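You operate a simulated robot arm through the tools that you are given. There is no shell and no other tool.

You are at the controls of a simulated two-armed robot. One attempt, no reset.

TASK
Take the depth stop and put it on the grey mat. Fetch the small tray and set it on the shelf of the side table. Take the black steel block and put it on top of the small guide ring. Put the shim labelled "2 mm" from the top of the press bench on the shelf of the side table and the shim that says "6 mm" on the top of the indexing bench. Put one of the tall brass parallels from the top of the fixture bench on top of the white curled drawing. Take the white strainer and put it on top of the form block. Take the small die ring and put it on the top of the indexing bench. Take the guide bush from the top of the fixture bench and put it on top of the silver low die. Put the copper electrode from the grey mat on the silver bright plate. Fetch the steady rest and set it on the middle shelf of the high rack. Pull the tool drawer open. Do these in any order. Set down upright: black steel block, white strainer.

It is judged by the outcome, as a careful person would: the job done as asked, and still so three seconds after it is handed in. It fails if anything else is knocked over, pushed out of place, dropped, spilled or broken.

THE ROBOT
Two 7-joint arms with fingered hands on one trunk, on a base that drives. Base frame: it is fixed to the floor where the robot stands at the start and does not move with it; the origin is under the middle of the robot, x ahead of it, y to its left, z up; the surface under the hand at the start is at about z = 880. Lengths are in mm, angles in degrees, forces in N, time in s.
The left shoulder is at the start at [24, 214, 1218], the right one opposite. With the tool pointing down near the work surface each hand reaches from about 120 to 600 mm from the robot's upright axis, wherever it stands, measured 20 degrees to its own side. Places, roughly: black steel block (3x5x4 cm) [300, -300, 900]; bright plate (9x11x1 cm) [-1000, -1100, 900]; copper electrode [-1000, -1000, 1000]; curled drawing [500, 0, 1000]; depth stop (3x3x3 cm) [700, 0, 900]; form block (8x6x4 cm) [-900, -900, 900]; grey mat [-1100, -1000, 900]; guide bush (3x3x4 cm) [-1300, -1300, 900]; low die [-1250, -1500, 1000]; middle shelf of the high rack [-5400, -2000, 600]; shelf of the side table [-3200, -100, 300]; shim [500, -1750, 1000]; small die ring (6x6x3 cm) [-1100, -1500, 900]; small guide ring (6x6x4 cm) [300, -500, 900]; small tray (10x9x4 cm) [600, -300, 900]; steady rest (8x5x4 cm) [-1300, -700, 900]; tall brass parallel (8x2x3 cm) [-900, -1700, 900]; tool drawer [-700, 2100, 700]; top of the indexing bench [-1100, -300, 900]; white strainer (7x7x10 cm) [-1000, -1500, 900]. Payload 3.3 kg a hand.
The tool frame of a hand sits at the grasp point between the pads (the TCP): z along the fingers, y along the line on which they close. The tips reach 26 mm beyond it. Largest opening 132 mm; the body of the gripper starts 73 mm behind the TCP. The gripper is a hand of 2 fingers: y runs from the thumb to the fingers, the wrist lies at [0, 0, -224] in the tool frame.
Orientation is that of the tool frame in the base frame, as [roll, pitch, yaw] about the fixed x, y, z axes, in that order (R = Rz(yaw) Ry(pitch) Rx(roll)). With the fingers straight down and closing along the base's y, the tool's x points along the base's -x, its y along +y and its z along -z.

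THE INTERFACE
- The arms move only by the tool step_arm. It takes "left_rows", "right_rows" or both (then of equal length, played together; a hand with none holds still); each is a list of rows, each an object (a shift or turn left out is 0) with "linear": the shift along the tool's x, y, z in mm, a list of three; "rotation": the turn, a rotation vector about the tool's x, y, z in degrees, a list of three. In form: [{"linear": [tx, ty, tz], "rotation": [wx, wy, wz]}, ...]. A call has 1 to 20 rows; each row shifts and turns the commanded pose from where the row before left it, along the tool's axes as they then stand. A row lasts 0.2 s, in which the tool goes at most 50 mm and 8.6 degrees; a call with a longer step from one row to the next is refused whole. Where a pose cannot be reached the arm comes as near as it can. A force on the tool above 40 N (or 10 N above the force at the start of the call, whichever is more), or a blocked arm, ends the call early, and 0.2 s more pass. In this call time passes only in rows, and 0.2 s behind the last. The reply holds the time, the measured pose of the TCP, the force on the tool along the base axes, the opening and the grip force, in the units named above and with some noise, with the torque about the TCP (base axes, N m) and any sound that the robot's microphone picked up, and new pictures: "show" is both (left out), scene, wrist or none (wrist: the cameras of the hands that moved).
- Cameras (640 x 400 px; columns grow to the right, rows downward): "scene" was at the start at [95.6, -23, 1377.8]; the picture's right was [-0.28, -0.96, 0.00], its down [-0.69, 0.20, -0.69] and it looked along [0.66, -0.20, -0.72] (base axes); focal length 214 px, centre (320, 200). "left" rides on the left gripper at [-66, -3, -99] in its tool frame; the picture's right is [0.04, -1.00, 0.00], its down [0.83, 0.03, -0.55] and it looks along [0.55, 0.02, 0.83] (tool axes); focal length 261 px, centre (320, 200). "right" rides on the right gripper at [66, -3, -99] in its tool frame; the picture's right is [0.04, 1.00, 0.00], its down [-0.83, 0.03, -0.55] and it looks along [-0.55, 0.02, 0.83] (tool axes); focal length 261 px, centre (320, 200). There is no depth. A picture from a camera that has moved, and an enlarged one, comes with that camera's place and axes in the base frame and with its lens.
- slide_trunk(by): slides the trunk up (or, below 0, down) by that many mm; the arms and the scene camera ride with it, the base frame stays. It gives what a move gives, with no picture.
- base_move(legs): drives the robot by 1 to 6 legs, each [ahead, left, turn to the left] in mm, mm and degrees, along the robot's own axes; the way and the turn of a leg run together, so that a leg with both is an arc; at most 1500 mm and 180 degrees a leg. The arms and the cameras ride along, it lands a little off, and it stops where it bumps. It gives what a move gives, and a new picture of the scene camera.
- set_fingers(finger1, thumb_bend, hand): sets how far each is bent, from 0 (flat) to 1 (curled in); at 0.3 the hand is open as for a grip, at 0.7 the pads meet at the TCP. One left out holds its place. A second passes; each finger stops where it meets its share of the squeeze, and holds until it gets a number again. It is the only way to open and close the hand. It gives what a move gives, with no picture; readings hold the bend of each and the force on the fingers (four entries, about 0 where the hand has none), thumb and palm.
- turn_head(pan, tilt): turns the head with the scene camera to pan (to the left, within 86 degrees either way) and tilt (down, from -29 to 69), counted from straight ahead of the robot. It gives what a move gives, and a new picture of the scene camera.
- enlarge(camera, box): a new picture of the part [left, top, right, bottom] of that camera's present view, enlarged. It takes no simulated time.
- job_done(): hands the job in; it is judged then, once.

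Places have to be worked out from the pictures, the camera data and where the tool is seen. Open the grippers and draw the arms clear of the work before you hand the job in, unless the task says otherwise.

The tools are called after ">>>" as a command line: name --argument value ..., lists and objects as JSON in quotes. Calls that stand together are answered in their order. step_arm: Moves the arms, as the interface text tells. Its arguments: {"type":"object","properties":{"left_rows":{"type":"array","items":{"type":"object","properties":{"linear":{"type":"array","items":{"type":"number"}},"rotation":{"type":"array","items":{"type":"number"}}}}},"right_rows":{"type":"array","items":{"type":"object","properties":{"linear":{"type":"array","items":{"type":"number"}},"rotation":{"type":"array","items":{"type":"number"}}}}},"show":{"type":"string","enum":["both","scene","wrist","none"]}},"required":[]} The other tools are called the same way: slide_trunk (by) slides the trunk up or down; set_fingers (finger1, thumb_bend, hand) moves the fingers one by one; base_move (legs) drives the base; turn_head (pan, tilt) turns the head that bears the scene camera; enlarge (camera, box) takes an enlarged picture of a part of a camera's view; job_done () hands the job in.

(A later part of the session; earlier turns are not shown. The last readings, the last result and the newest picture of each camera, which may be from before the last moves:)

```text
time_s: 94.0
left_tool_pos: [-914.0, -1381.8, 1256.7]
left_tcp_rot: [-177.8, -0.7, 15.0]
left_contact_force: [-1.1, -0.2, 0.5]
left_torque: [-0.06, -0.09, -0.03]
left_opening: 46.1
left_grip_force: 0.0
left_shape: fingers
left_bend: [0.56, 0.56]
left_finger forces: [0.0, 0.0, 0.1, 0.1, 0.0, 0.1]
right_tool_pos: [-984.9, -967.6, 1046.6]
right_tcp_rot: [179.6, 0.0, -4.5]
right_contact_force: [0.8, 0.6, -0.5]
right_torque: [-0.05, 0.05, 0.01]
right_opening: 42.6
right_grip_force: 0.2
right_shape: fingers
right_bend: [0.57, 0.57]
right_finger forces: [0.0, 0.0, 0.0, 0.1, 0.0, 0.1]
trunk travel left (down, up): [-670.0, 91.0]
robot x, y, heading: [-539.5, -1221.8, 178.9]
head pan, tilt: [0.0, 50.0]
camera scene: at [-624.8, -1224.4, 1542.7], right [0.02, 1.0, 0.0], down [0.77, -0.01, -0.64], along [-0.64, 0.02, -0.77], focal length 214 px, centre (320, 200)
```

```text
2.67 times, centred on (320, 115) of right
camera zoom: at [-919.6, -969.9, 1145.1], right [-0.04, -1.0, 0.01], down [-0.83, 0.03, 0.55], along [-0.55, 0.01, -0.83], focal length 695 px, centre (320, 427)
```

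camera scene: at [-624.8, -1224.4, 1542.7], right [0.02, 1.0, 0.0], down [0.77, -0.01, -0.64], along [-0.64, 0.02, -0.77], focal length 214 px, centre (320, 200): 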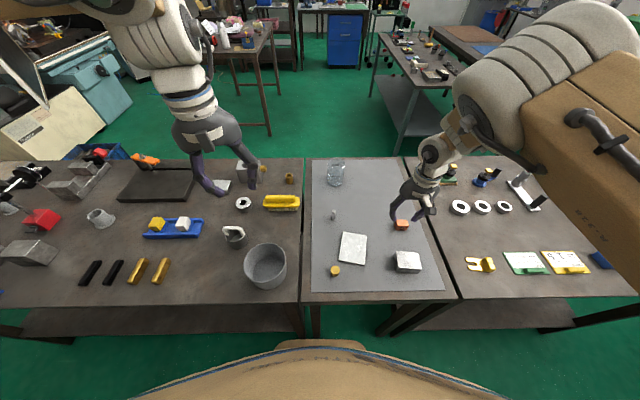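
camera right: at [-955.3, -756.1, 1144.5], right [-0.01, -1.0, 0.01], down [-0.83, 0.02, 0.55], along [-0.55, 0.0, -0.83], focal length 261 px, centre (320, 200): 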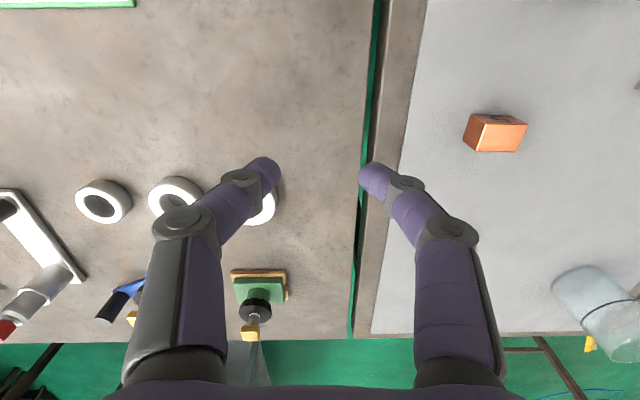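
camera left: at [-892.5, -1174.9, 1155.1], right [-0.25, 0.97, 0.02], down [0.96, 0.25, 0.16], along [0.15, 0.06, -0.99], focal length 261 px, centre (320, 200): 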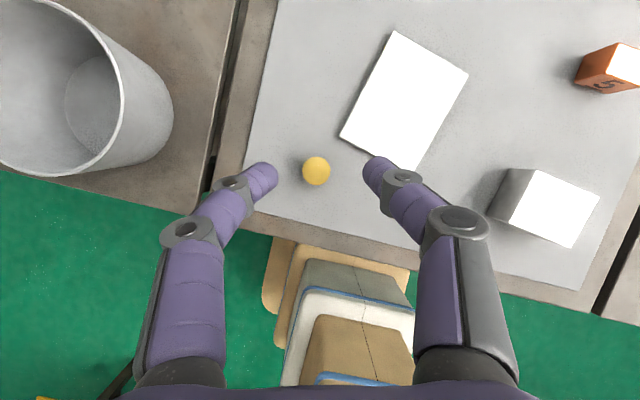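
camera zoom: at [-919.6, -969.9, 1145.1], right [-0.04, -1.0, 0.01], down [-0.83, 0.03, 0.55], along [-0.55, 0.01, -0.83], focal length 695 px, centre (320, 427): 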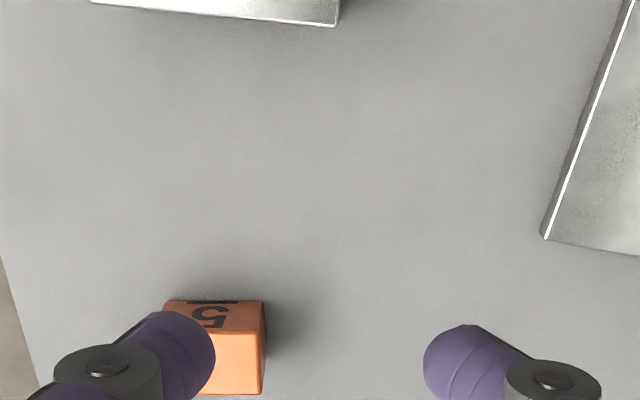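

The electrode is squared to the hand at about [-1047,-927]. I move above it.

>>> step_arm --right_rows '[{"linear": [-32.5, -17.8, 10]}, {"linear": [-32.5, -17.8, 10]}, {"linear": [0, 0, 26]}]' --show "wrist"

>>> set_fingers --hand "right" --finger1 0.44 --thumb_bend 0.44

```text
time_s: 94.8
left_tool_pos: [-912.9, -1381.1, 1258.7]
left_tcp_rot: [-177.9, -0.6, 15.0]
left_contact_force: [0.1, -0.6, 0.0]
left_torque: [-0.03, 0.02, -0.06]
left_opening: 46.3
left_grip_force: 0.2
left_shape: fingers
left_bend: [0.56, 0.56]
left_finger forces: [0.0, 0.0, 0.1, 0.1, 0.0, 0.1]
right_tool_pos: [-1046.1, -927.1, 998.4]
right_tcp_rot: [179.5, 0.0, -4.4]
right_contact_force: [0.6, 0.2, -1.0]
right_torque: [-0.01, 0.0, 0.0]
right_opening: 42.9
right_grip_force: 0.0
right_shape: fingers
right_bend: [0.57, 0.57]
right_finger forces: [0.0, 0.1, 0.0, 0.0, 0.0, 0.0]
trunk travel left (down, up): [-670.0, 91.0]
robot x, y, heading: [-536.9, -1223.0, 178.9]
head pan, tilt: [0.0, 50.0]
camera right: at [-981.3, -927.6, 1098.0], right [-0.04, -1.0, 0.01], down [-0.83, 0.04, 0.55], along [-0.55, 0.01, -0.83], focal length 261 px, centre (320, 200)
```

right: 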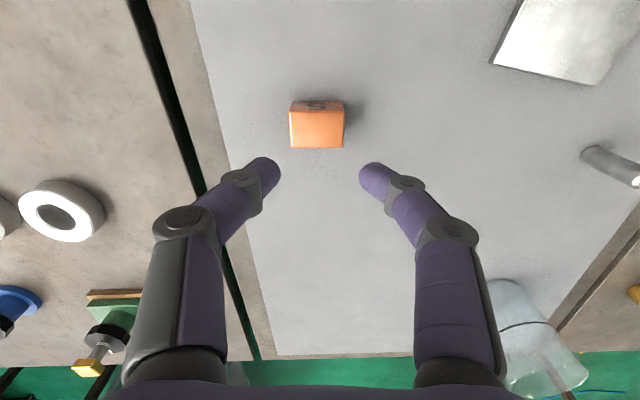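

```text
time_s: 95.8
left_tool_pos: [-914.6, -1379.9, 1258.5]
left_tcp_rot: [-177.9, -0.7, 15.0]
left_contact_force: [0.3, -0.4, 0.5]
left_torque: [0.0, -0.02, 0.03]
left_opening: 46.3
left_grip_force: 0.0
left_shape: fingers
left_bend: [0.56, 0.56]
left_finger forces: [0.0, 0.1, 0.0, 0.0, 0.0, 0.1]
right_tool_pos: [-1044.7, -925.9, 999.4]
right_tcp_rot: [179.5, 0.0, -4.5]
right_contact_force: [-0.6, 0.1, -0.3]
right_torque: [-0.03, -0.02, -0.03]
right_opening: 86.2
right_grip_force: 0.0
right_shape: fingers
right_bend: [0.44, 0.44]
right_finger forces: [0.1, 0.1, 0.0, 0.1, 0.0, 0.1]
trunk travel left (down, up): [-670.0, 91.0]
robot x, y, heading: [-540.2, -1224.3, 178.8]
head pan, tilt: [0.0, 50.0]
```

Electrode is ~41×29×25 mm, centred under the hand. I descend to z≈911 and grip it across its 41 mm width.

>>> step_arm --right_rows '[{"linear": [-1, 0, 40]}, {"linear": [0, 0, 35]}, {"linear": [0, 0, 12]}]' --show "wrist"

>>> set_fingers --hand "right" --finger1 0.7 --thumb_bend 0.7

>>> step_arm --right_rows '[{"linear": [0, 0, -15]}, {"linear": [0, 0, -40]}, {"linear": [0, 0, -35]}]' --show "wrist"

```text
time_s: 96.6
left_tool_pos: [-915.8, -1379.1, 1257.6]
left_tcp_rot: [-177.8, -0.7, 15.0]
left_contact_force: [-0.2, -0.6, -0.4]
left_torque: [0.0, -0.03, -0.01]
left_opening: 46.0
left_grip_force: 0.1
left_shape: fingers
left_bend: [0.56, 0.56]
left_finger forces: [0.0, 0.0, 0.1, 0.0, 0.1, 0.1]
right_tool_pos: [-1034.4, -917.5, 917.7]
right_tcp_rot: [179.5, -0.1, -4.5]
right_contact_force: [-0.8, -0.1, -0.9]
right_torque: [0.01, -0.02, 0.02]
right_opening: 86.0
right_grip_force: 0.1
right_shape: fingers
right_bend: [0.44, 0.44]
right_finger forces: [0.0, 0.0, 0.0, 0.0, 0.0, 0.0]
right hand out of reach, approached as far as the arm can: row 2, 3
trunk travel left (down, up): [-670.0, 91.0]
robot x, y, heading: [-538.0, -1220.5, 178.7]
head pan, tilt: [0.0, 50.0]
camera right: at [-970.8, -919.4, 1016.3], right [-0.04, -1.0, 0.01], down [-0.83, 0.04, 0.55], along [-0.55, 0.01, -0.83], focal length 261 px, centre (320, 200)
```

right: 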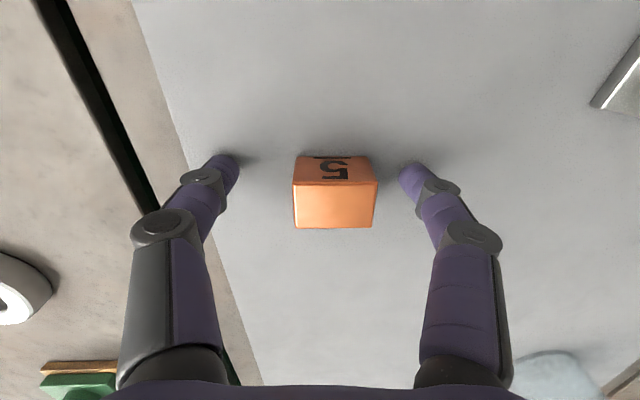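

```text
time_s: 97.6
left_tool_pos: [-913.8, -1379.6, 1257.0]
left_tcp_rot: [-178.0, -0.6, 15.0]
left_contact_force: [-0.3, 0.0, 0.3]
left_torque: [-0.04, 0.01, 0.07]
left_opening: 45.6
left_grip_force: 0.1
left_shape: fingers
left_bend: [0.56, 0.56]
left_finger forces: [0.1, 0.0, 0.0, 0.0, 0.1, 0.0]
right_tool_pos: [-1035.3, -916.3, 918.2]
right_tcp_rot: [179.5, 0.0, -4.6]
right_contact_force: [1.3, -0.4, -0.4]
right_torque: [0.01, -0.05, 0.01]
right_opening: 36.4
right_grip_force: 10.9
right_shape: fingers
right_bend: [0.57, 0.65]
right_finger forces: [10.9, 0.0, 0.1, 0.0, 10.6, 0.0]
trunk travel left (down, up): [-670.0, 91.0]
robot x, y, heading: [-536.5, -1222.1, 178.9]
head pan, tilt: [0.0, 50.0]
```

```text
time_s: 98.4
left_tool_pos: [-914.8, -1379.0, 1257.2]
left_tcp_rot: [-177.8, -0.5, 15.0]
left_contact_force: [-0.5, -0.1, 0.0]
left_torque: [0.0, -0.01, 0.02]
left_opening: 45.9
left_grip_force: 0.1
left_shape: fingers
left_bend: [0.56, 0.56]
left_finger forces: [0.1, 0.1, 0.1, 0.1, 0.0, 0.0]
right_tool_pos: [-1035.6, -916.1, 1008.4]
right_tcp_rot: [179.6, 0.0, -4.5]
right_contact_force: [0.5, -0.6, -2.0]
right_torque: [-0.02, 0.0, -0.05]
right_opening: 36.0
right_grip_force: 10.6
right_shape: fingers
right_bend: [0.57, 0.65]
right_finger forces: [10.6, 0.2, 0.0, 0.0, 10.7, 0.0]
trunk travel left (down, up): [-670.0, 91.0]
robot x, y, heading: [-534.4, -1223.3, 178.9]
head pan, tilt: [0.0, 50.0]
camera right: at [-970.2, -917.1, 1107.1], right [-0.04, -1.0, 0.01], down [-0.83, 0.04, 0.55], along [-0.55, 0.01, -0.83], focal length 261 px, centre (320, 200)
```

right: 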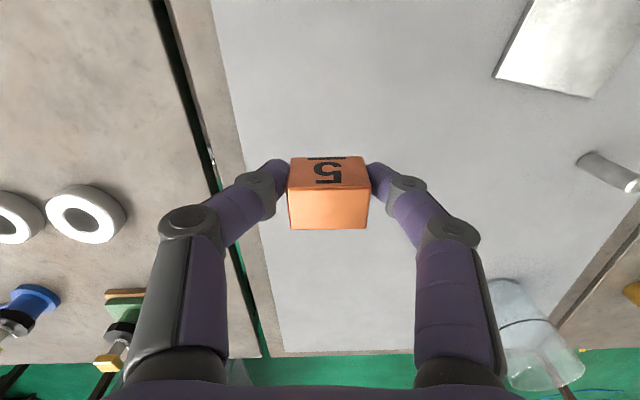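

The electrode is held. The bright plate is at about [-959,-1104], so I shift the base another 170 mm left before placing.

>>> base_move --legs '[[0, 170, 1]]'

>>> enlarge --camera "right" --box '[160, 0, 480, 200]'

>>> enlarge --camera "scene" --box '[330, 150, 490, 260]'

```text
time_s: 99.9
left_tool_pos: [-911.1, -1566.5, 1257.4]
left_tcp_rot: [-177.8, -0.8, 16.5]
left_contact_force: [0.1, 0.6, 0.4]
left_torque: [-0.04, -0.01, 0.01]
left_opening: 46.1
left_grip_force: 0.1
left_shape: fingers
left_bend: [0.56, 0.56]
left_finger forces: [0.1, 0.0, 0.1, 0.0, 0.0, 0.0]
right_tool_pos: [-1045.0, -1105.9, 1008.3]
right_tcp_rot: [179.6, 0.0, -3.0]
right_contact_force: [0.5, 0.5, -3.1]
right_torque: [-0.05, 0.02, 0.0]
right_opening: 36.3
right_grip_force: 10.3
right_shape: fingers
right_bend: [0.58, 0.65]
right_finger forces: [10.5, 0.1, 0.0, 0.1, 10.4, 0.0]
trunk travel left (down, up): [-670.0, 91.0]
robot x, y, heading: [-537.3, -1397.2, -179.8]
head pan, tilt: [0.0, 50.0]
camera scene: at [-625.6, -1400.8, 1542.7], right [0.0, 1.0, 0.0], down [0.77, 0.0, -0.64], along [-0.64, 0.0, -0.77], focal length 214 px, centre (320, 200)
```

scene: 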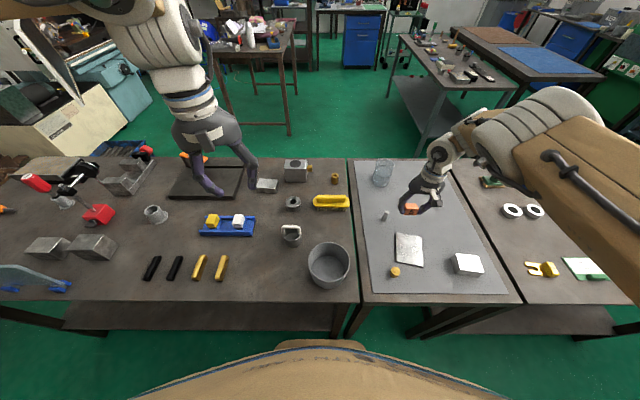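

```text
2.00 times, centred on (320, 100) of right
camera zoom: at [-979.7, -1104.9, 1107.3], right [-0.01, -1.0, 0.01], down [-0.83, 0.01, 0.55], along [-0.55, 0.0, -0.83], focal length 521 px, centre (320, 400)
```

zoom: 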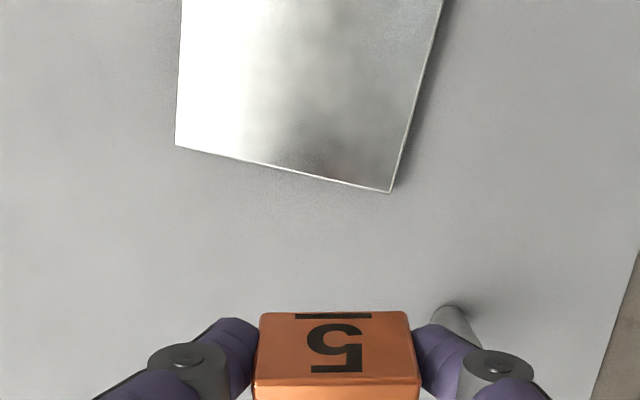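

```text
3.64 times, centred on (410, 205) of scene
camera zoom: at [-625.6, -1400.8, 1542.7], right [0.0, 1.0, 0.0], down [0.77, 0.0, -0.64], along [-0.64, 0.0, -0.77], focal length 780 px, centre (-7, 182)
```

zoom: 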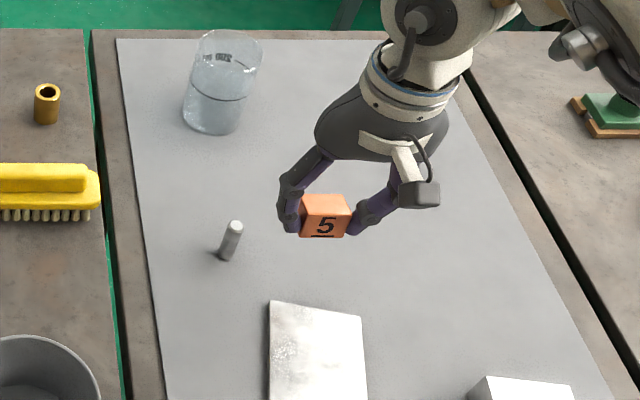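

Plate centre ≈ [-962,-1104]. I move the electrode over it and lower.

>>> step_arm --right_rows '[{"linear": [46, -4.5, 0]}, {"linear": [46.5, -5, 0]}, {"linear": [0, 0, 40]}, {"linear": [0, 0, 28]}]' --show "both"

>>> enlarge --camera "scene" --box '[350, 190, 490, 280]'

```text
time_s: 100.9
left_tool_pos: [-911.7, -1564.1, 1257.5]
left_tcp_rot: [-177.9, -0.6, 16.4]
left_contact_force: [-0.4, 0.0, 0.8]
left_torque: [-0.02, 0.0, 0.0]
left_opening: 46.2
left_grip_force: 0.1
left_shape: fingers
left_bend: [0.56, 0.56]
left_finger forces: [0.0, 0.0, 0.0, 0.0, 0.0, 0.0]
right_tool_pos: [-950.2, -1101.0, 938.6]
right_tcp_rot: [179.5, 0.0, -2.7]
right_contact_force: [0.9, -0.3, -3.6]
right_torque: [-0.01, 0.01, -0.05]
right_opening: 36.1
right_grip_force: 10.6
right_shape: fingers
right_bend: [0.58, 0.65]
right_finger forces: [10.5, 0.0, 0.0, 0.0, 10.6, 0.0]
trunk travel left (down, up): [-670.0, 91.0]
robot x, y, heading: [-543.1, -1394.7, -179.5]
head pan, tilt: [0.0, 50.0]
camera scene: at [-624.9, -1398.7, 1542.7], right [0.0, 1.0, 0.0], down [0.77, 0.0, -0.64], along [-0.64, 0.0, -0.77], focal length 214 px, centre (320, 200)
camera right: at [-886.3, -1099.6, 1038.1], right [-0.01, -1.0, 0.01], down [-0.83, 0.01, 0.55], along [-0.55, 0.0, -0.83], focal length 261 px, centre (320, 200)
```

scene: 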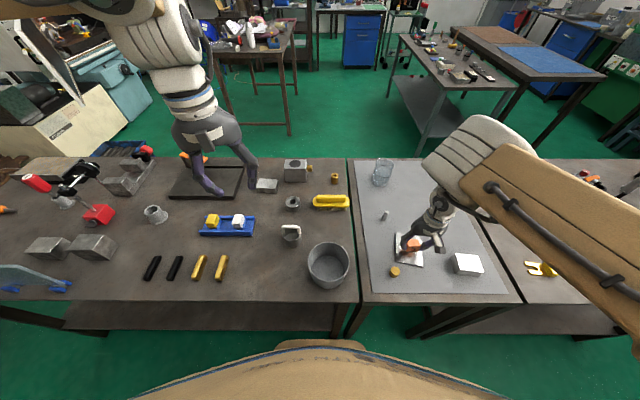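
right: 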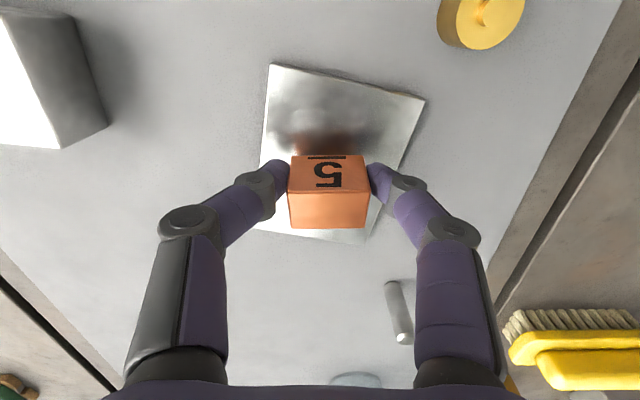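

```text
4.44 times, centred on (420, 235) of scene
camera zoom: at [-624.9, -1398.7, 1542.7], right [0.0, 1.0, 0.0], down [0.77, 0.0, -0.64], along [-0.64, 0.0, -0.77], focal length 953 px, centre (-124, 44)
```

zoom: 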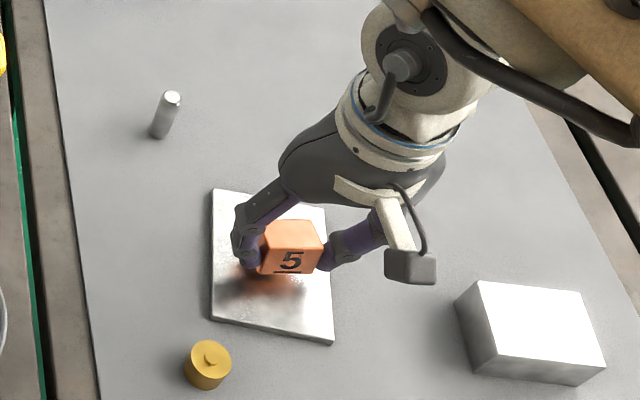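

The electrode hovers over the plate's middle. I lower by small steps to contact.

>>> step_arm --right_rows '[{"linear": [0, 0, 4]}, {"linear": [0, 0, 2]}]' --show "none"

>>> step_arm --right_rows '[{"linear": [0, 0, 2]}]' --show "none"

>>> step_arm --right_rows '[{"linear": [0, 0, 1.5]}]' --show "none"

>>> step_arm --right_rows '[{"linear": [0, 0, 1.5]}]' --show "wrist"

```text
time_s: 101.5
left_tool_pos: [-910.0, -1564.8, 1257.0]
left_tcp_rot: [-177.9, -0.6, 16.5]
left_contact_force: [0.9, 0.1, 0.2]
left_torque: [0.0, -0.01, 0.01]
left_opening: 46.0
left_grip_force: 0.0
left_shape: fingers
left_bend: [0.56, 0.56]
left_finger forces: [0.1, 0.1, 0.0, 0.0, 0.0, 0.0]
right_tool_pos: [-951.6, -1097.7, 933.3]
right_tcp_rot: [179.6, -0.1, -3.0]
right_contact_force: [0.8, 0.5, -2.4]
right_torque: [0.03, -0.02, -0.02]
right_opening: 35.8
right_grip_force: 10.7
right_shape: fingers
right_bend: [0.58, 0.65]
right_finger forces: [10.4, 0.0, 0.0, 0.1, 10.5, 0.0]
trunk travel left (down, up): [-670.0, 91.0]
robot x, y, heading: [-541.6, -1397.5, -179.7]
head pan, tilt: [0.0, 50.0]
```

```text
time_s: 101.9
left_tool_pos: [-911.6, -1563.8, 1257.3]
left_tcp_rot: [-178.0, -0.5, 16.5]
left_contact_force: [0.8, 0.3, 0.9]
left_torque: [-0.02, -0.02, 0.0]
left_opening: 46.0
left_grip_force: 0.1
left_shape: fingers
left_bend: [0.56, 0.56]
left_finger forces: [0.0, 0.0, 0.1, 0.0, 0.0, 0.0]
right_tool_pos: [-951.7, -1098.8, 930.5]
right_tcp_rot: [179.5, 0.0, -3.0]
right_contact_force: [-0.4, -1.0, -2.9]
right_torque: [0.02, 0.0, 0.0]
right_opening: 36.2
right_grip_force: 10.7
right_shape: fingers
right_bend: [0.58, 0.65]
right_finger forces: [10.5, 0.0, 0.0, 0.1, 10.5, 0.0]
trunk travel left (down, up): [-670.0, 91.0]
robot x, y, heading: [-542.3, -1400.8, -179.8]
head pan, tilt: [0.0, 50.0]
```

```text
time_s: 102.3
left_tool_pos: [-911.6, -1564.1, 1257.3]
left_tcp_rot: [-177.8, -0.5, 16.5]
left_contact_force: [-0.1, -0.6, 0.3]
left_torque: [0.01, -0.03, 0.01]
left_opening: 46.3
left_grip_force: 0.0
left_shape: fingers
left_bend: [0.56, 0.56]
left_finger forces: [0.0, 0.0, 0.0, 0.0, 0.1, 0.1]
right_tool_pos: [-952.0, -1098.7, 930.9]
right_tcp_rot: [179.5, 0.0, -2.9]
right_contact_force: [-0.2, -0.1, -2.8]
right_torque: [0.01, -0.03, -0.02]
right_opening: 36.1
right_grip_force: 10.1
right_shape: fingers
right_bend: [0.58, 0.65]
right_finger forces: [10.5, 0.0, 0.1, 0.0, 10.5, 0.0]
trunk travel left (down, up): [-670.0, 91.0]
robot x, y, heading: [-541.1, -1398.7, -179.9]
head pan, tilt: [0.0, 50.0]
```

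```text
time_s: 102.7
left_tool_pos: [-911.5, -1564.5, 1257.3]
left_tcp_rot: [-177.9, -0.6, 16.6]
left_contact_force: [0.1, 1.3, 0.4]
left_torque: [0.0, 0.0, -0.01]
left_opening: 46.4
left_grip_force: 0.0
left_shape: fingers
left_bend: [0.56, 0.56]
left_finger forces: [0.0, 0.1, 0.1, 0.1, 0.0, 0.1]
right_tool_pos: [-950.7, -1099.9, 928.4]
right_tcp_rot: [179.5, 0.1, -3.0]
right_contact_force: [-0.1, -0.3, -2.8]
right_torque: [-0.03, 0.0, -0.01]
right_opening: 35.8
right_grip_force: 10.2
right_shape: fingers
right_bend: [0.58, 0.65]
right_finger forces: [10.7, 0.1, 0.1, 0.1, 10.7, 0.0]
trunk travel left (down, up): [-670.0, 91.0]
robot x, y, heading: [-538.8, -1398.5, -179.8]
head pan, tilt: [0.0, 50.0]
camera right: at [-886.6, -1099.5, 1027.6], right [-0.01, -1.0, 0.01], down [-0.83, 0.01, 0.55], along [-0.55, 0.0, -0.83], focal length 261 px, centre (320, 200)
```

right: 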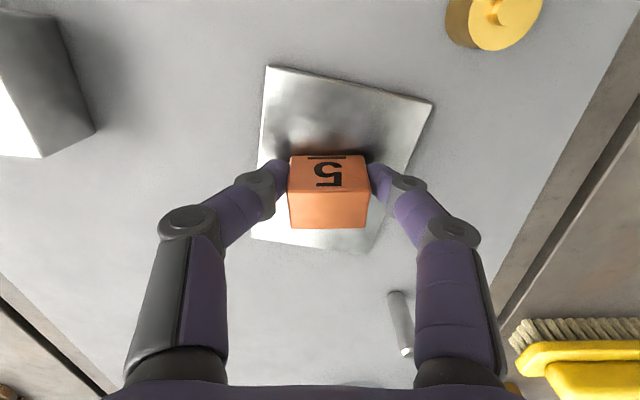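

Still free of contact; I continue in 1.5 mm steps.

>>> step_arm --right_rows '[{"linear": [0, 0, 1.5]}]' --show "none"

>>> step_arm --right_rows '[{"linear": [0, 0, 1.5]}]' --show "none"

>>> step_arm --right_rows '[{"linear": [0, 0, 1.5]}]' --show "none"

```text
time_s: 103.1
left_tool_pos: [-912.4, -1564.8, 1257.4]
left_tcp_rot: [-177.9, -0.6, 16.4]
left_contact_force: [-0.7, -0.5, -0.3]
left_torque: [0.0, -0.02, 0.03]
left_opening: 46.3
left_grip_force: 0.0
left_shape: fingers
left_bend: [0.56, 0.56]
left_finger forces: [0.1, 0.0, 0.0, 0.0, 0.1, 0.1]
right_tool_pos: [-952.3, -1098.9, 927.5]
right_tcp_rot: [179.4, 0.0, -2.9]
right_contact_force: [1.3, -0.2, -1.6]
right_torque: [0.04, -0.04, 0.03]
right_opening: 36.2
right_grip_force: 10.5
right_shape: fingers
right_bend: [0.58, 0.65]
right_finger forces: [10.6, 0.0, 0.0, 0.0, 10.7, 0.0]
trunk travel left (down, up): [-670.0, 91.0]
robot x, y, heading: [-538.6, -1402.1, -179.8]
head pan, tilt: [0.0, 50.0]
```

```text
time_s: 103.5
left_tool_pos: [-909.8, -1564.7, 1257.1]
left_tcp_rot: [-177.9, -0.6, 16.5]
left_contact_force: [0.7, 1.4, 0.4]
left_torque: [0.01, 0.0, -0.01]
left_opening: 46.2
left_grip_force: 0.0
left_shape: fingers
left_bend: [0.56, 0.56]
left_finger forces: [0.0, 0.0, 0.0, 0.0, 0.0, 0.0]
right_tool_pos: [-950.6, -1099.3, 925.5]
right_tcp_rot: [179.6, 0.1, -3.1]
right_contact_force: [1.1, -0.1, -0.7]
right_torque: [0.0, 0.02, 0.02]
right_opening: 35.7
right_grip_force: 10.7
right_shape: fingers
right_bend: [0.58, 0.65]
right_finger forces: [10.7, 0.0, 0.0, 0.0, 10.8, 0.0]
trunk travel left (down, up): [-670.0, 91.0]
robot x, y, heading: [-541.3, -1401.8, -179.8]
head pan, tilt: [0.0, 50.0]
```

```text
time_s: 103.9
left_tool_pos: [-911.1, -1564.3, 1256.8]
left_tcp_rot: [-177.9, -0.6, 16.6]
left_contact_force: [0.0, 0.1, 0.4]
left_torque: [0.05, -0.03, -0.02]
left_opening: 46.2
left_grip_force: 0.1
left_shape: fingers
left_bend: [0.56, 0.56]
left_finger forces: [0.1, 0.0, 0.0, 0.1, 0.1, 0.1]
right_tool_pos: [-951.1, -1100.6, 924.9]
right_tcp_rot: [179.6, 0.1, -3.0]
right_contact_force: [1.3, 0.3, 2.4]
right_torque: [-0.07, -0.02, 0.01]
right_opening: 36.5
right_grip_force: 11.5
right_shape: fingers
right_bend: [0.58, 0.65]
right_finger forces: [11.1, 0.0, 0.1, 0.0, 10.8, 0.1]
trunk travel left (down, up): [-670.0, 91.0]
robot x, y, heading: [-538.6, -1397.8, -179.7]
head pan, tilt: [0.0, 50.0]
```

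Contact reached. I release and lift clear.

>>> set_fingers --hand "right" --finger1 0.51 --thumb_bend 0.56

>>> step_arm --right_rows '[{"linear": [0, 0, -12]}, {"linear": [0, 0, -30]}, {"linear": [0, 0, -45]}, {"linear": [0, 0, -45]}]' --show "both"

```text
time_s: 104.9
left_tool_pos: [-910.9, -1565.0, 1257.7]
left_tcp_rot: [-177.9, -0.7, 16.5]
left_contact_force: [-0.5, 0.0, -0.4]
left_torque: [-0.01, 0.01, 0.0]
left_opening: 46.1
left_grip_force: 0.0
left_shape: fingers
left_bend: [0.56, 0.56]
left_finger forces: [0.0, 0.1, 0.0, 0.1, 0.0, 0.0]
right_tool_pos: [-951.3, -1099.4, 924.4]
right_tcp_rot: [179.5, 0.0, -3.0]
right_contact_force: [-1.1, -1.2, 6.7]
right_torque: [0.13, -0.02, 0.02]
right_opening: 52.0
right_grip_force: 2.8
right_shape: fingers
right_bend: [0.51, 0.57]
right_finger forces: [0.6, 0.1, 0.1, 0.0, 5.6, 0.0]
trunk travel left (down, up): [-670.0, 91.0]
robot x, y, heading: [-539.0, -1398.0, -179.5]
head pan, tilt: [0.0, 50.0]
```

```text
time_s: 105.9
left_tool_pos: [-910.5, -1565.5, 1257.7]
left_tcp_rot: [-178.0, -0.5, 16.6]
left_contact_force: [0.2, 0.0, 0.0]
left_torque: [-0.03, 0.01, 0.01]
left_opening: 46.1
left_grip_force: 0.0
left_shape: fingers
left_bend: [0.56, 0.56]
left_finger forces: [0.0, 0.0, 0.0, 0.0, 0.0, 0.1]
right_tool_pos: [-946.6, -1090.3, 1054.0]
right_tcp_rot: [179.3, -0.6, -4.2]
right_contact_force: [-0.1, 0.1, 0.3]
right_torque: [0.0, 0.02, 0.01]
right_opening: 54.1
right_grip_force: 0.0
right_shape: fingers
right_bend: [0.51, 0.56]
right_finger forces: [0.1, 0.1, 0.1, 0.0, 0.0, 0.0]
trunk travel left (down, up): [-670.0, 91.0]
robot x, y, heading: [-537.4, -1396.1, -179.8]
head pan, tilt: [0.0, 50.0]
camera scene: at [-624.5, -1399.0, 1542.8], right [0.0, 1.0, 0.0], down [0.77, 0.0, -0.64], along [-0.64, 0.0, -0.77], focal length 214 px, centre (320, 200)
camera right: at [-883.3, -1091.6, 1152.6], right [-0.03, -1.0, 0.01], down [-0.84, 0.03, 0.54], along [-0.55, 0.01, -0.84], focal length 261 px, centre (320, 200)
```

scene: 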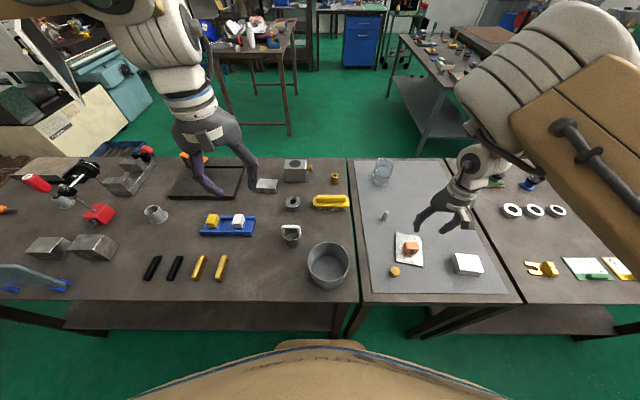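
right: 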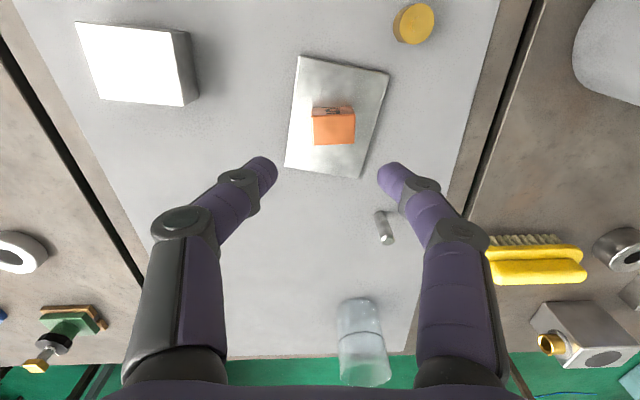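

The electrode sits on the bright plate. Now I inspect the fixture bench in detail.

>>> enlarge --camera "scene" --box '[190, 150, 360, 290]'

>>> enlarge --camera "scene" --box '[130, 190, 270, 290]'

>>> enlarge --camera "scene" --box '[0, 150, 140, 290]'

>>> enlarge --camera "left" --box '[0, 0, 640, 399]'

```text
2.86 times, centred on (275, 220) of scene
camera zoom: at [-624.5, -1399.0, 1542.8], right [0.0, 1.0, 0.0], down [0.77, 0.0, -0.64], along [-0.64, 0.0, -0.77], focal length 613 px, centre (449, 143)
```

zoom: 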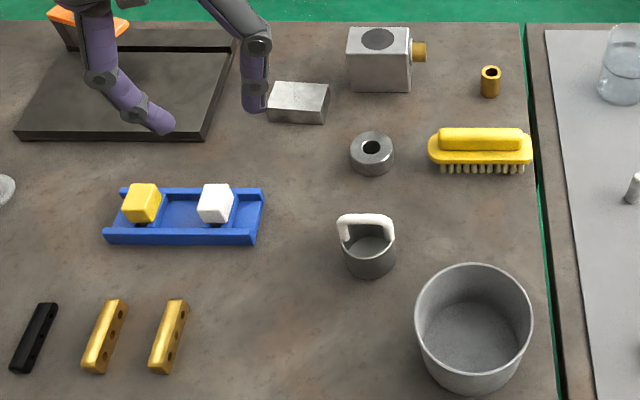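

```text
4.00 times, centred on (200, 240) of scene
camera zoom: at [-624.5, -1399.0, 1542.8], right [0.0, 1.0, 0.0], down [0.77, 0.0, -0.64], along [-0.64, 0.0, -0.77], focal length 858 px, centre (800, 40)
```

zoom: 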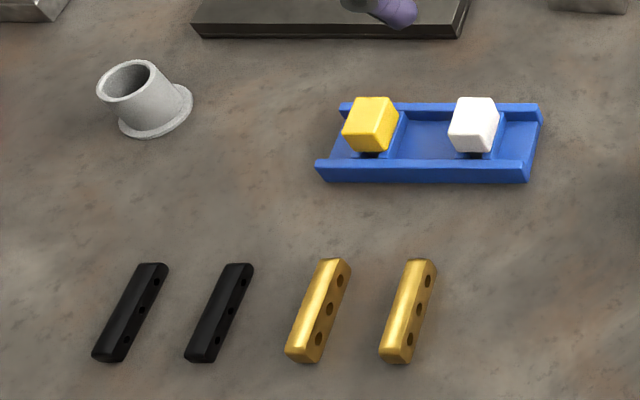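

```text
2.86 times, centred on (70, 220) of scene
camera zoom: at [-624.5, -1399.0, 1542.8], right [0.0, 1.0, 0.0], down [0.77, 0.0, -0.64], along [-0.64, 0.0, -0.77], focal length 613 px, centre (1034, 143)
```

zoom: 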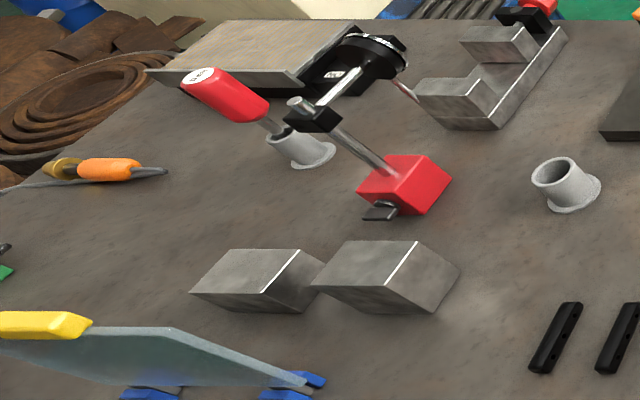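

```text
1.00 times, centred on (320, 200) of left (not enlarged: the box is as wide or as high as the picture)
camera zoom: at [-973.6, -1584.2, 1355.3], right [-0.25, 0.97, 0.04], down [0.81, 0.18, 0.56], along [0.54, 0.17, -0.83], focal length 261 px, centre (320, 200)
```

zoom: 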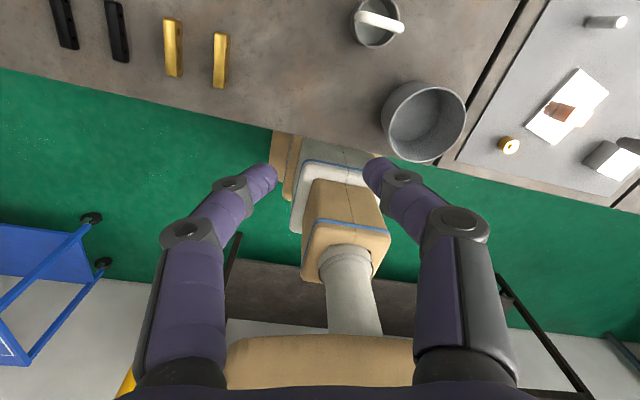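

I need a closer look at the two silver blocks at the back (possible "low die") and the guide bush.

>>> enlarge --camera "scene" --box '[245, 148, 345, 215]'

>>> enlarge --camera "scene" --box '[270, 195, 320, 255]'

```text
5.97 times, centred on (295, 182) of scene
camera zoom: at [-624.5, -1399.0, 1542.8], right [0.0, 1.0, 0.0], down [0.77, 0.0, -0.64], along [-0.64, 0.0, -0.77], focal length 1280 px, centre (469, 310)
```

zoom: 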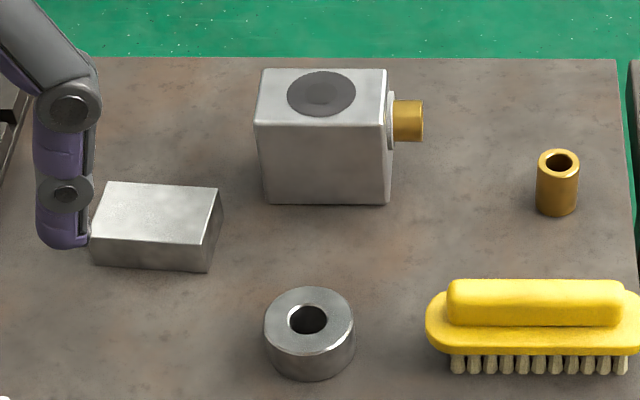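

```text
6.67 times, centred on (295, 225) of scene
camera zoom: at [-624.5, -1399.0, 1542.8], right [0.0, 1.0, 0.0], down [0.77, 0.0, -0.64], along [-0.64, 0.0, -0.77], focal length 1430 px, centre (487, 33)
```

zoom: 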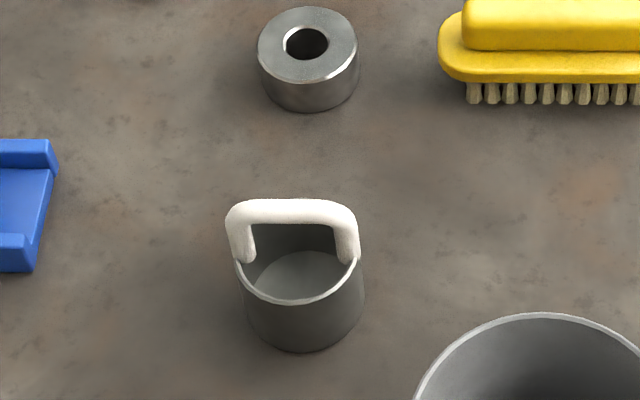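

The low silver block at [-1246,-1616] is the low die; the bush is at [-1284,-1336], the die ring at [-1143,-1503], and the strainer (cup with white bail) at [-993,-1492]. The bail bar runs along y, so I test turning the left hand to yaw 90° above it.

>>> step_arm --left_rows '[{"linear": [0, 0, 10], "rotation": [0, 0, -8]}, {"linear": [0, 0, 10], "rotation": [0, 0, -8]}, {"linear": [0, 0, 10], "rotation": [0, 0, -8]}, {"linear": [0, 0, 10], "rotation": [0, 0, -8]}, {"linear": [0, 0, 10], "rotation": [0, 0, -8]}, {"linear": [0, 0, 10], "rotation": [0, 0, -8]}, {"linear": [0, 0, 10], "rotation": [0, 0, -8]}, {"linear": [0, 0, 10], "rotation": [0, 0, -8]}, {"linear": [0, 0, 10], "rotation": [0, 0, -9.5]}]' --show "none"

```text
refused: row 9 steps farther than a row can; nothing moved
```

The last row was over the turn limit; I spread the turn over ten rows.

>>> step_arm --left_rows '[{"linear": [0, 0, 10], "rotation": [0, 0, -7.4]}, {"linear": [0, 0, 10], "rotation": [0, 0, -7.4]}, {"linear": [0, 0, 10], "rotation": [0, 0, -7.4]}, {"linear": [0, 0, 10], "rotation": [0, 0, -7.4]}, {"linear": [0, 0, 10], "rotation": [0, 0, -7.4]}, {"linear": [0, 0, 10], "rotation": [0, 0, -7.4]}, {"linear": [0, 0, 10], "rotation": [0, 0, -7.4]}, {"linear": [0, 0, 10], "rotation": [0, 0, -7.4]}, {"linear": [0, 0, 10], "rotation": [0, 0, -7.4]}, {"linear": [0, 0, 0], "rotation": [0, 0, -7.0]}]' --show "both"

```text
time_s: 108.1
left_tool_pos: [-911.2, -1560.7, 1166.9]
left_tcp_rot: [-180.0, -2.1, 90.3]
left_contact_force: [-1.0, 1.4, 0.7]
left_torque: [0.03, 0.0, -0.02]
left_opening: 46.3
left_grip_force: 0.0
left_shape: fingers
left_bend: [0.56, 0.56]
left_finger forces: [0.0, 0.0, 0.0, 0.0, 0.0, 0.0]
right_tool_pos: [-950.4, -1092.9, 1057.2]
right_tcp_rot: [179.1, 0.0, -4.0]
right_contact_force: [1.2, 0.6, 0.2]
right_torque: [-0.05, 0.03, 0.0]
right_opening: 53.9
right_grip_force: 0.1
right_shape: fingers
right_bend: [0.51, 0.56]
right_finger forces: [0.0, 0.0, 0.1, 0.1, 0.0, 0.1]
trunk travel left (down, up): [-670.0, 91.0]
robot x, y, heading: [-537.4, -1398.3, -179.9]
head pan, tilt: [0.0, 50.0]
camera scene: at [-625.0, -1398.9, 1542.7], right [0.0, 1.0, 0.0], down [0.77, 0.0, -0.64], along [-0.64, 0.0, -0.77], focal length 214 px, centre (320, 200)
camera left: at [-913.1, -1629.9, 1262.8], right [-1.0, 0.04, 0.0], down [0.03, 0.81, 0.58], along [0.02, 0.58, -0.81], focal length 261 px, centre (320, 200)
```

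scene: 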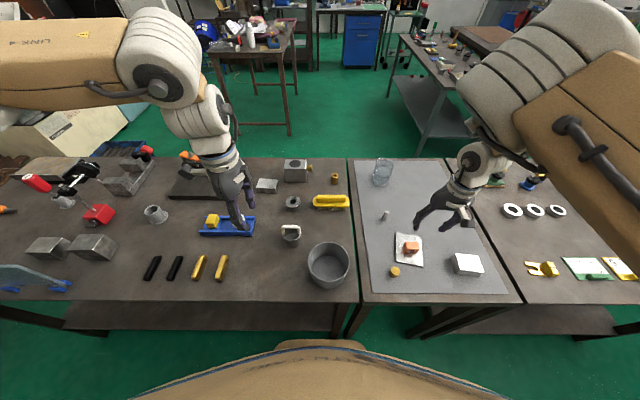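
left: 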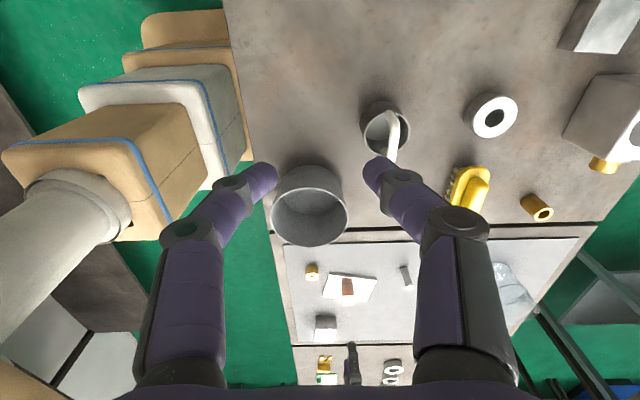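

Yaw 90° works for the left hand. I move it above the strainer for a close look.

>>> step_arm --left_rows '[{"linear": [15, -28, 29]}, {"linear": [15, -28, 29]}, {"linear": [15, -28, 29]}]' --show "wrist"

>>> set_fingers --hand "left" --finger1 0.44 --thumb_bend 0.44

```text
time_s: 108.9
left_tool_pos: [-995.6, -1513.7, 1081.6]
left_tcp_rot: [-179.9, -2.1, 90.0]
left_contact_force: [0.3, -0.1, 0.5]
left_torque: [0.01, -0.04, 0.01]
left_opening: 46.0
left_grip_force: 0.1
left_shape: fingers
left_bend: [0.56, 0.56]
left_finger forces: [0.0, 0.1, 0.0, 0.0, 0.0, 0.1]
right_tool_pos: [-951.6, -1091.4, 1055.1]
right_tcp_rot: [179.1, -0.1, -4.2]
right_contact_force: [0.0, -0.5, 0.3]
right_torque: [0.05, -0.04, 0.0]
right_opening: 53.9
right_grip_force: 0.0
right_shape: fingers
right_bend: [0.51, 0.56]
right_finger forces: [0.0, 0.0, 0.0, 0.1, 0.1, 0.1]
trunk travel left (down, up): [-670.0, 91.0]
robot x, y, heading: [-539.1, -1400.5, -179.8]
head pan, tilt: [0.0, 50.0]
camera left: at [-998.2, -1581.1, 1177.7], right [-1.0, 0.04, 0.0], down [0.03, 0.81, 0.58], along [0.02, 0.58, -0.81], focal length 261 px, centre (320, 200)
```

left: 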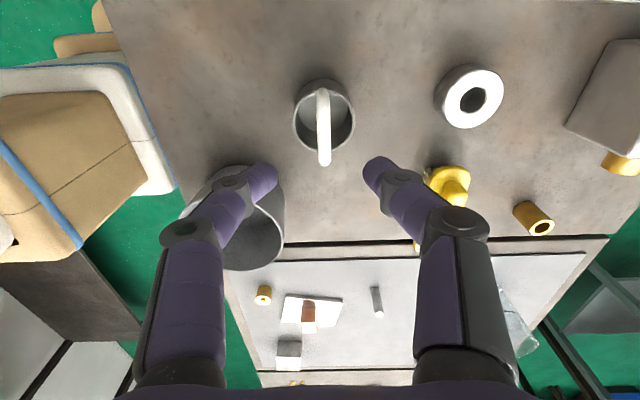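

```text
time_s: 109.9
left_tool_pos: [-995.0, -1513.9, 1083.0]
left_tcp_rot: [-179.9, -2.3, 90.1]
left_contact_force: [0.5, -0.4, 0.7]
left_torque: [-0.02, 0.0, 0.0]
left_opening: 86.3
left_grip_force: 0.0
left_shape: fingers
left_bend: [0.44, 0.44]
left_finger forces: [0.0, 0.0, 0.1, 0.1, 0.0, 0.0]
right_tool_pos: [-950.1, -1093.1, 1056.2]
right_tcp_rot: [179.0, 0.0, -4.2]
right_contact_force: [0.2, -0.1, -0.3]
right_torque: [0.0, 0.01, 0.0]
right_opening: 54.1
right_grip_force: 0.1
right_shape: fingers
right_bend: [0.51, 0.56]
right_finger forces: [0.0, 0.0, 0.0, 0.0, 0.1, 0.0]
trunk travel left (down, up): [-670.0, 91.0]
robot x, y, heading: [-538.2, -1399.1, -179.9]
head pan, tilt: [0.0, 50.0]
```

Handle bar centre ≈ [-998,-1500], bar z about 961–972. I lower to pinch the bail bar with closing along x.

>>> step_arm --left_rows '[{"linear": [6, -1.5, 35], "rotation": [0, -2.1, 0]}, {"linear": [8, -1.5, 35]}, {"linear": [0, 0, 25]}]' --show "both"

>>> enlarge --camera "scene" --box '[240, 190, 340, 255]'

```text
time_s: 110.7
left_tool_pos: [-998.4, -1497.4, 986.2]
left_tcp_rot: [179.9, -0.1, 90.2]
left_contact_force: [0.4, 0.4, -1.1]
left_torque: [0.0, -0.03, 0.0]
left_opening: 86.3
left_grip_force: 0.2
left_shape: fingers
left_bend: [0.44, 0.44]
left_finger forces: [0.0, 0.0, 0.0, 0.1, 0.1, 0.0]
right_tool_pos: [-950.5, -1092.1, 1056.2]
right_tcp_rot: [179.1, 0.1, -4.2]
right_contact_force: [-0.1, 1.1, 0.4]
right_torque: [-0.04, 0.0, 0.0]
right_opening: 54.1
right_grip_force: 0.1
right_shape: fingers
right_bend: [0.51, 0.56]
right_finger forces: [0.0, 0.0, 0.0, 0.0, 0.0, 0.1]
trunk travel left (down, up): [-670.0, 91.0]
robot x, y, heading: [-537.0, -1397.0, -179.6]
head pan, tilt: [0.0, 50.0]
camera scene: at [-625.4, -1398.9, 1542.7], right [0.0, 1.0, 0.0], down [0.77, 0.0, -0.64], along [-0.64, 0.0, -0.77], focal length 214 px, centre (320, 200)
camera left: at [-1000.3, -1562.8, 1084.8], right [-1.0, 0.04, 0.0], down [0.03, 0.83, 0.55], along [0.02, 0.55, -0.83], focal length 261 px, centre (320, 200)
```

scene: 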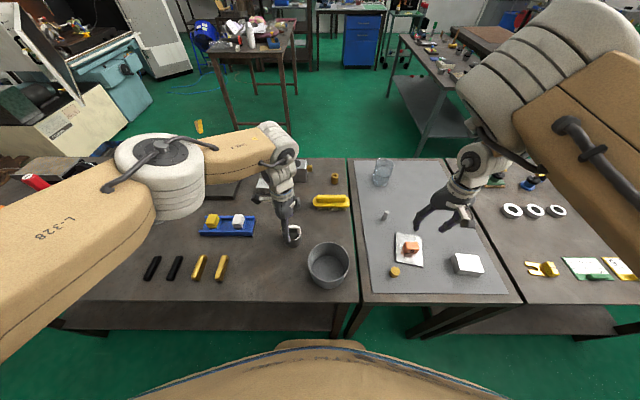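
left: 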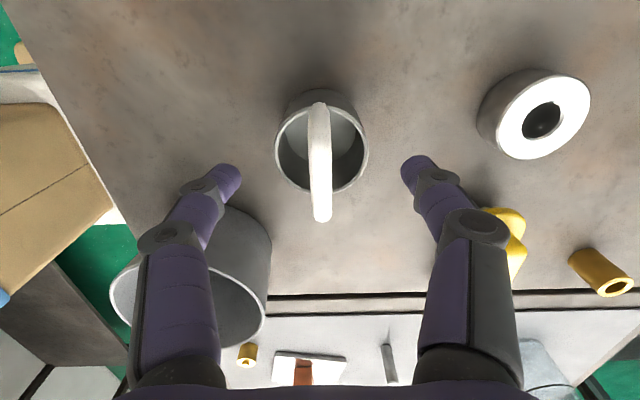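

```text
6.15 times, centred on (290, 222) of scene
camera zoom: at [-625.4, -1398.9, 1542.7], right [0.0, 1.0, 0.0], down [0.77, 0.0, -0.64], along [-0.64, 0.0, -0.77], focal length 1320 px, centre (505, 62)
```

zoom: 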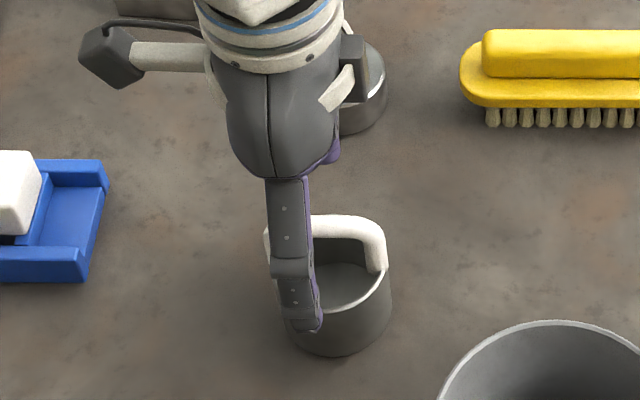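

The bar is centred between the fingers. I lower 12 mm and close gently on it.

>>> step_arm --left_rows '[{"linear": [-2, 0, 7]}, {"linear": [0, 0, 5]}]' --show "none"

>>> set_fingers --hand "left" --finger1 0.7 --thumb_bend 0.7

>>> enlarge --camera "left" --box '[200, 60, 440, 260]'

```text
time_s: 111.3
left_tool_pos: [-998.9, -1499.4, 975.9]
left_tcp_rot: [-180.0, -0.1, 90.1]
left_contact_force: [0.3, -0.4, -0.4]
left_torque: [0.05, 0.03, 0.0]
left_opening: 86.5
left_grip_force: 0.2
left_shape: fingers
left_bend: [0.44, 0.44]
left_finger forces: [0.1, 0.0, 0.0, 0.0, 0.0, 0.0]
right_tool_pos: [-951.4, -1092.1, 1055.9]
right_tcp_rot: [179.0, -0.1, -4.1]
right_contact_force: [-1.0, -0.1, -0.7]
right_torque: [0.04, -0.05, 0.01]
right_opening: 54.1
right_grip_force: 0.1
right_shape: fingers
right_bend: [0.51, 0.56]
right_finger forces: [0.0, 0.1, 0.0, 0.0, 0.0, 0.0]
trunk travel left (down, up): [-670.0, 91.0]
robot x, y, heading: [-538.3, -1395.9, -179.9]
head pan, tilt: [0.0, 50.0]
```

```text
time_s: 112.3
left_tool_pos: [-997.7, -1499.0, 975.8]
left_tcp_rot: [-179.9, 0.0, 90.3]
left_contact_force: [0.2, 0.3, 0.2]
left_torque: [0.03, 0.01, 0.01]
left_opening: 5.5
left_grip_force: 0.7
left_shape: fingers
left_bend: [0.69, 0.69]
left_finger forces: [0.9, 0.0, 0.0, 0.0, 1.1, 0.0]
right_tool_pos: [-951.2, -1091.8, 1055.6]
right_tcp_rot: [179.1, 0.0, -4.2]
right_contact_force: [-0.8, 0.5, -0.6]
right_torque: [0.03, -0.01, 0.0]
right_opening: 54.0
right_grip_force: 0.0
right_shape: fingers
right_bend: [0.51, 0.56]
right_finger forces: [0.0, 0.0, 0.2, 0.1, 0.1, 0.0]
trunk travel left (down, up): [-670.0, 91.0]
robot x, y, heading: [-544.8, -1398.4, -179.4]
head pan, tilt: [0.0, 50.0]
```

```text
2.00 times, centred on (320, 160) of left
camera zoom: at [-1000.4, -1564.8, 1073.7], right [-1.0, 0.04, 0.0], down [0.03, 0.83, 0.55], along [0.02, 0.55, -0.83], focal length 521 px, centre (320, 280)
```

zoom: 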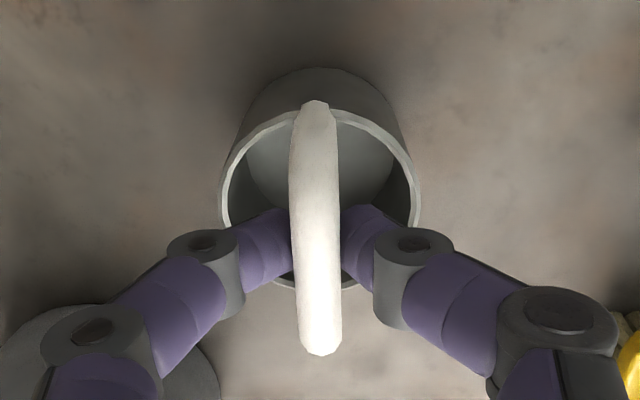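

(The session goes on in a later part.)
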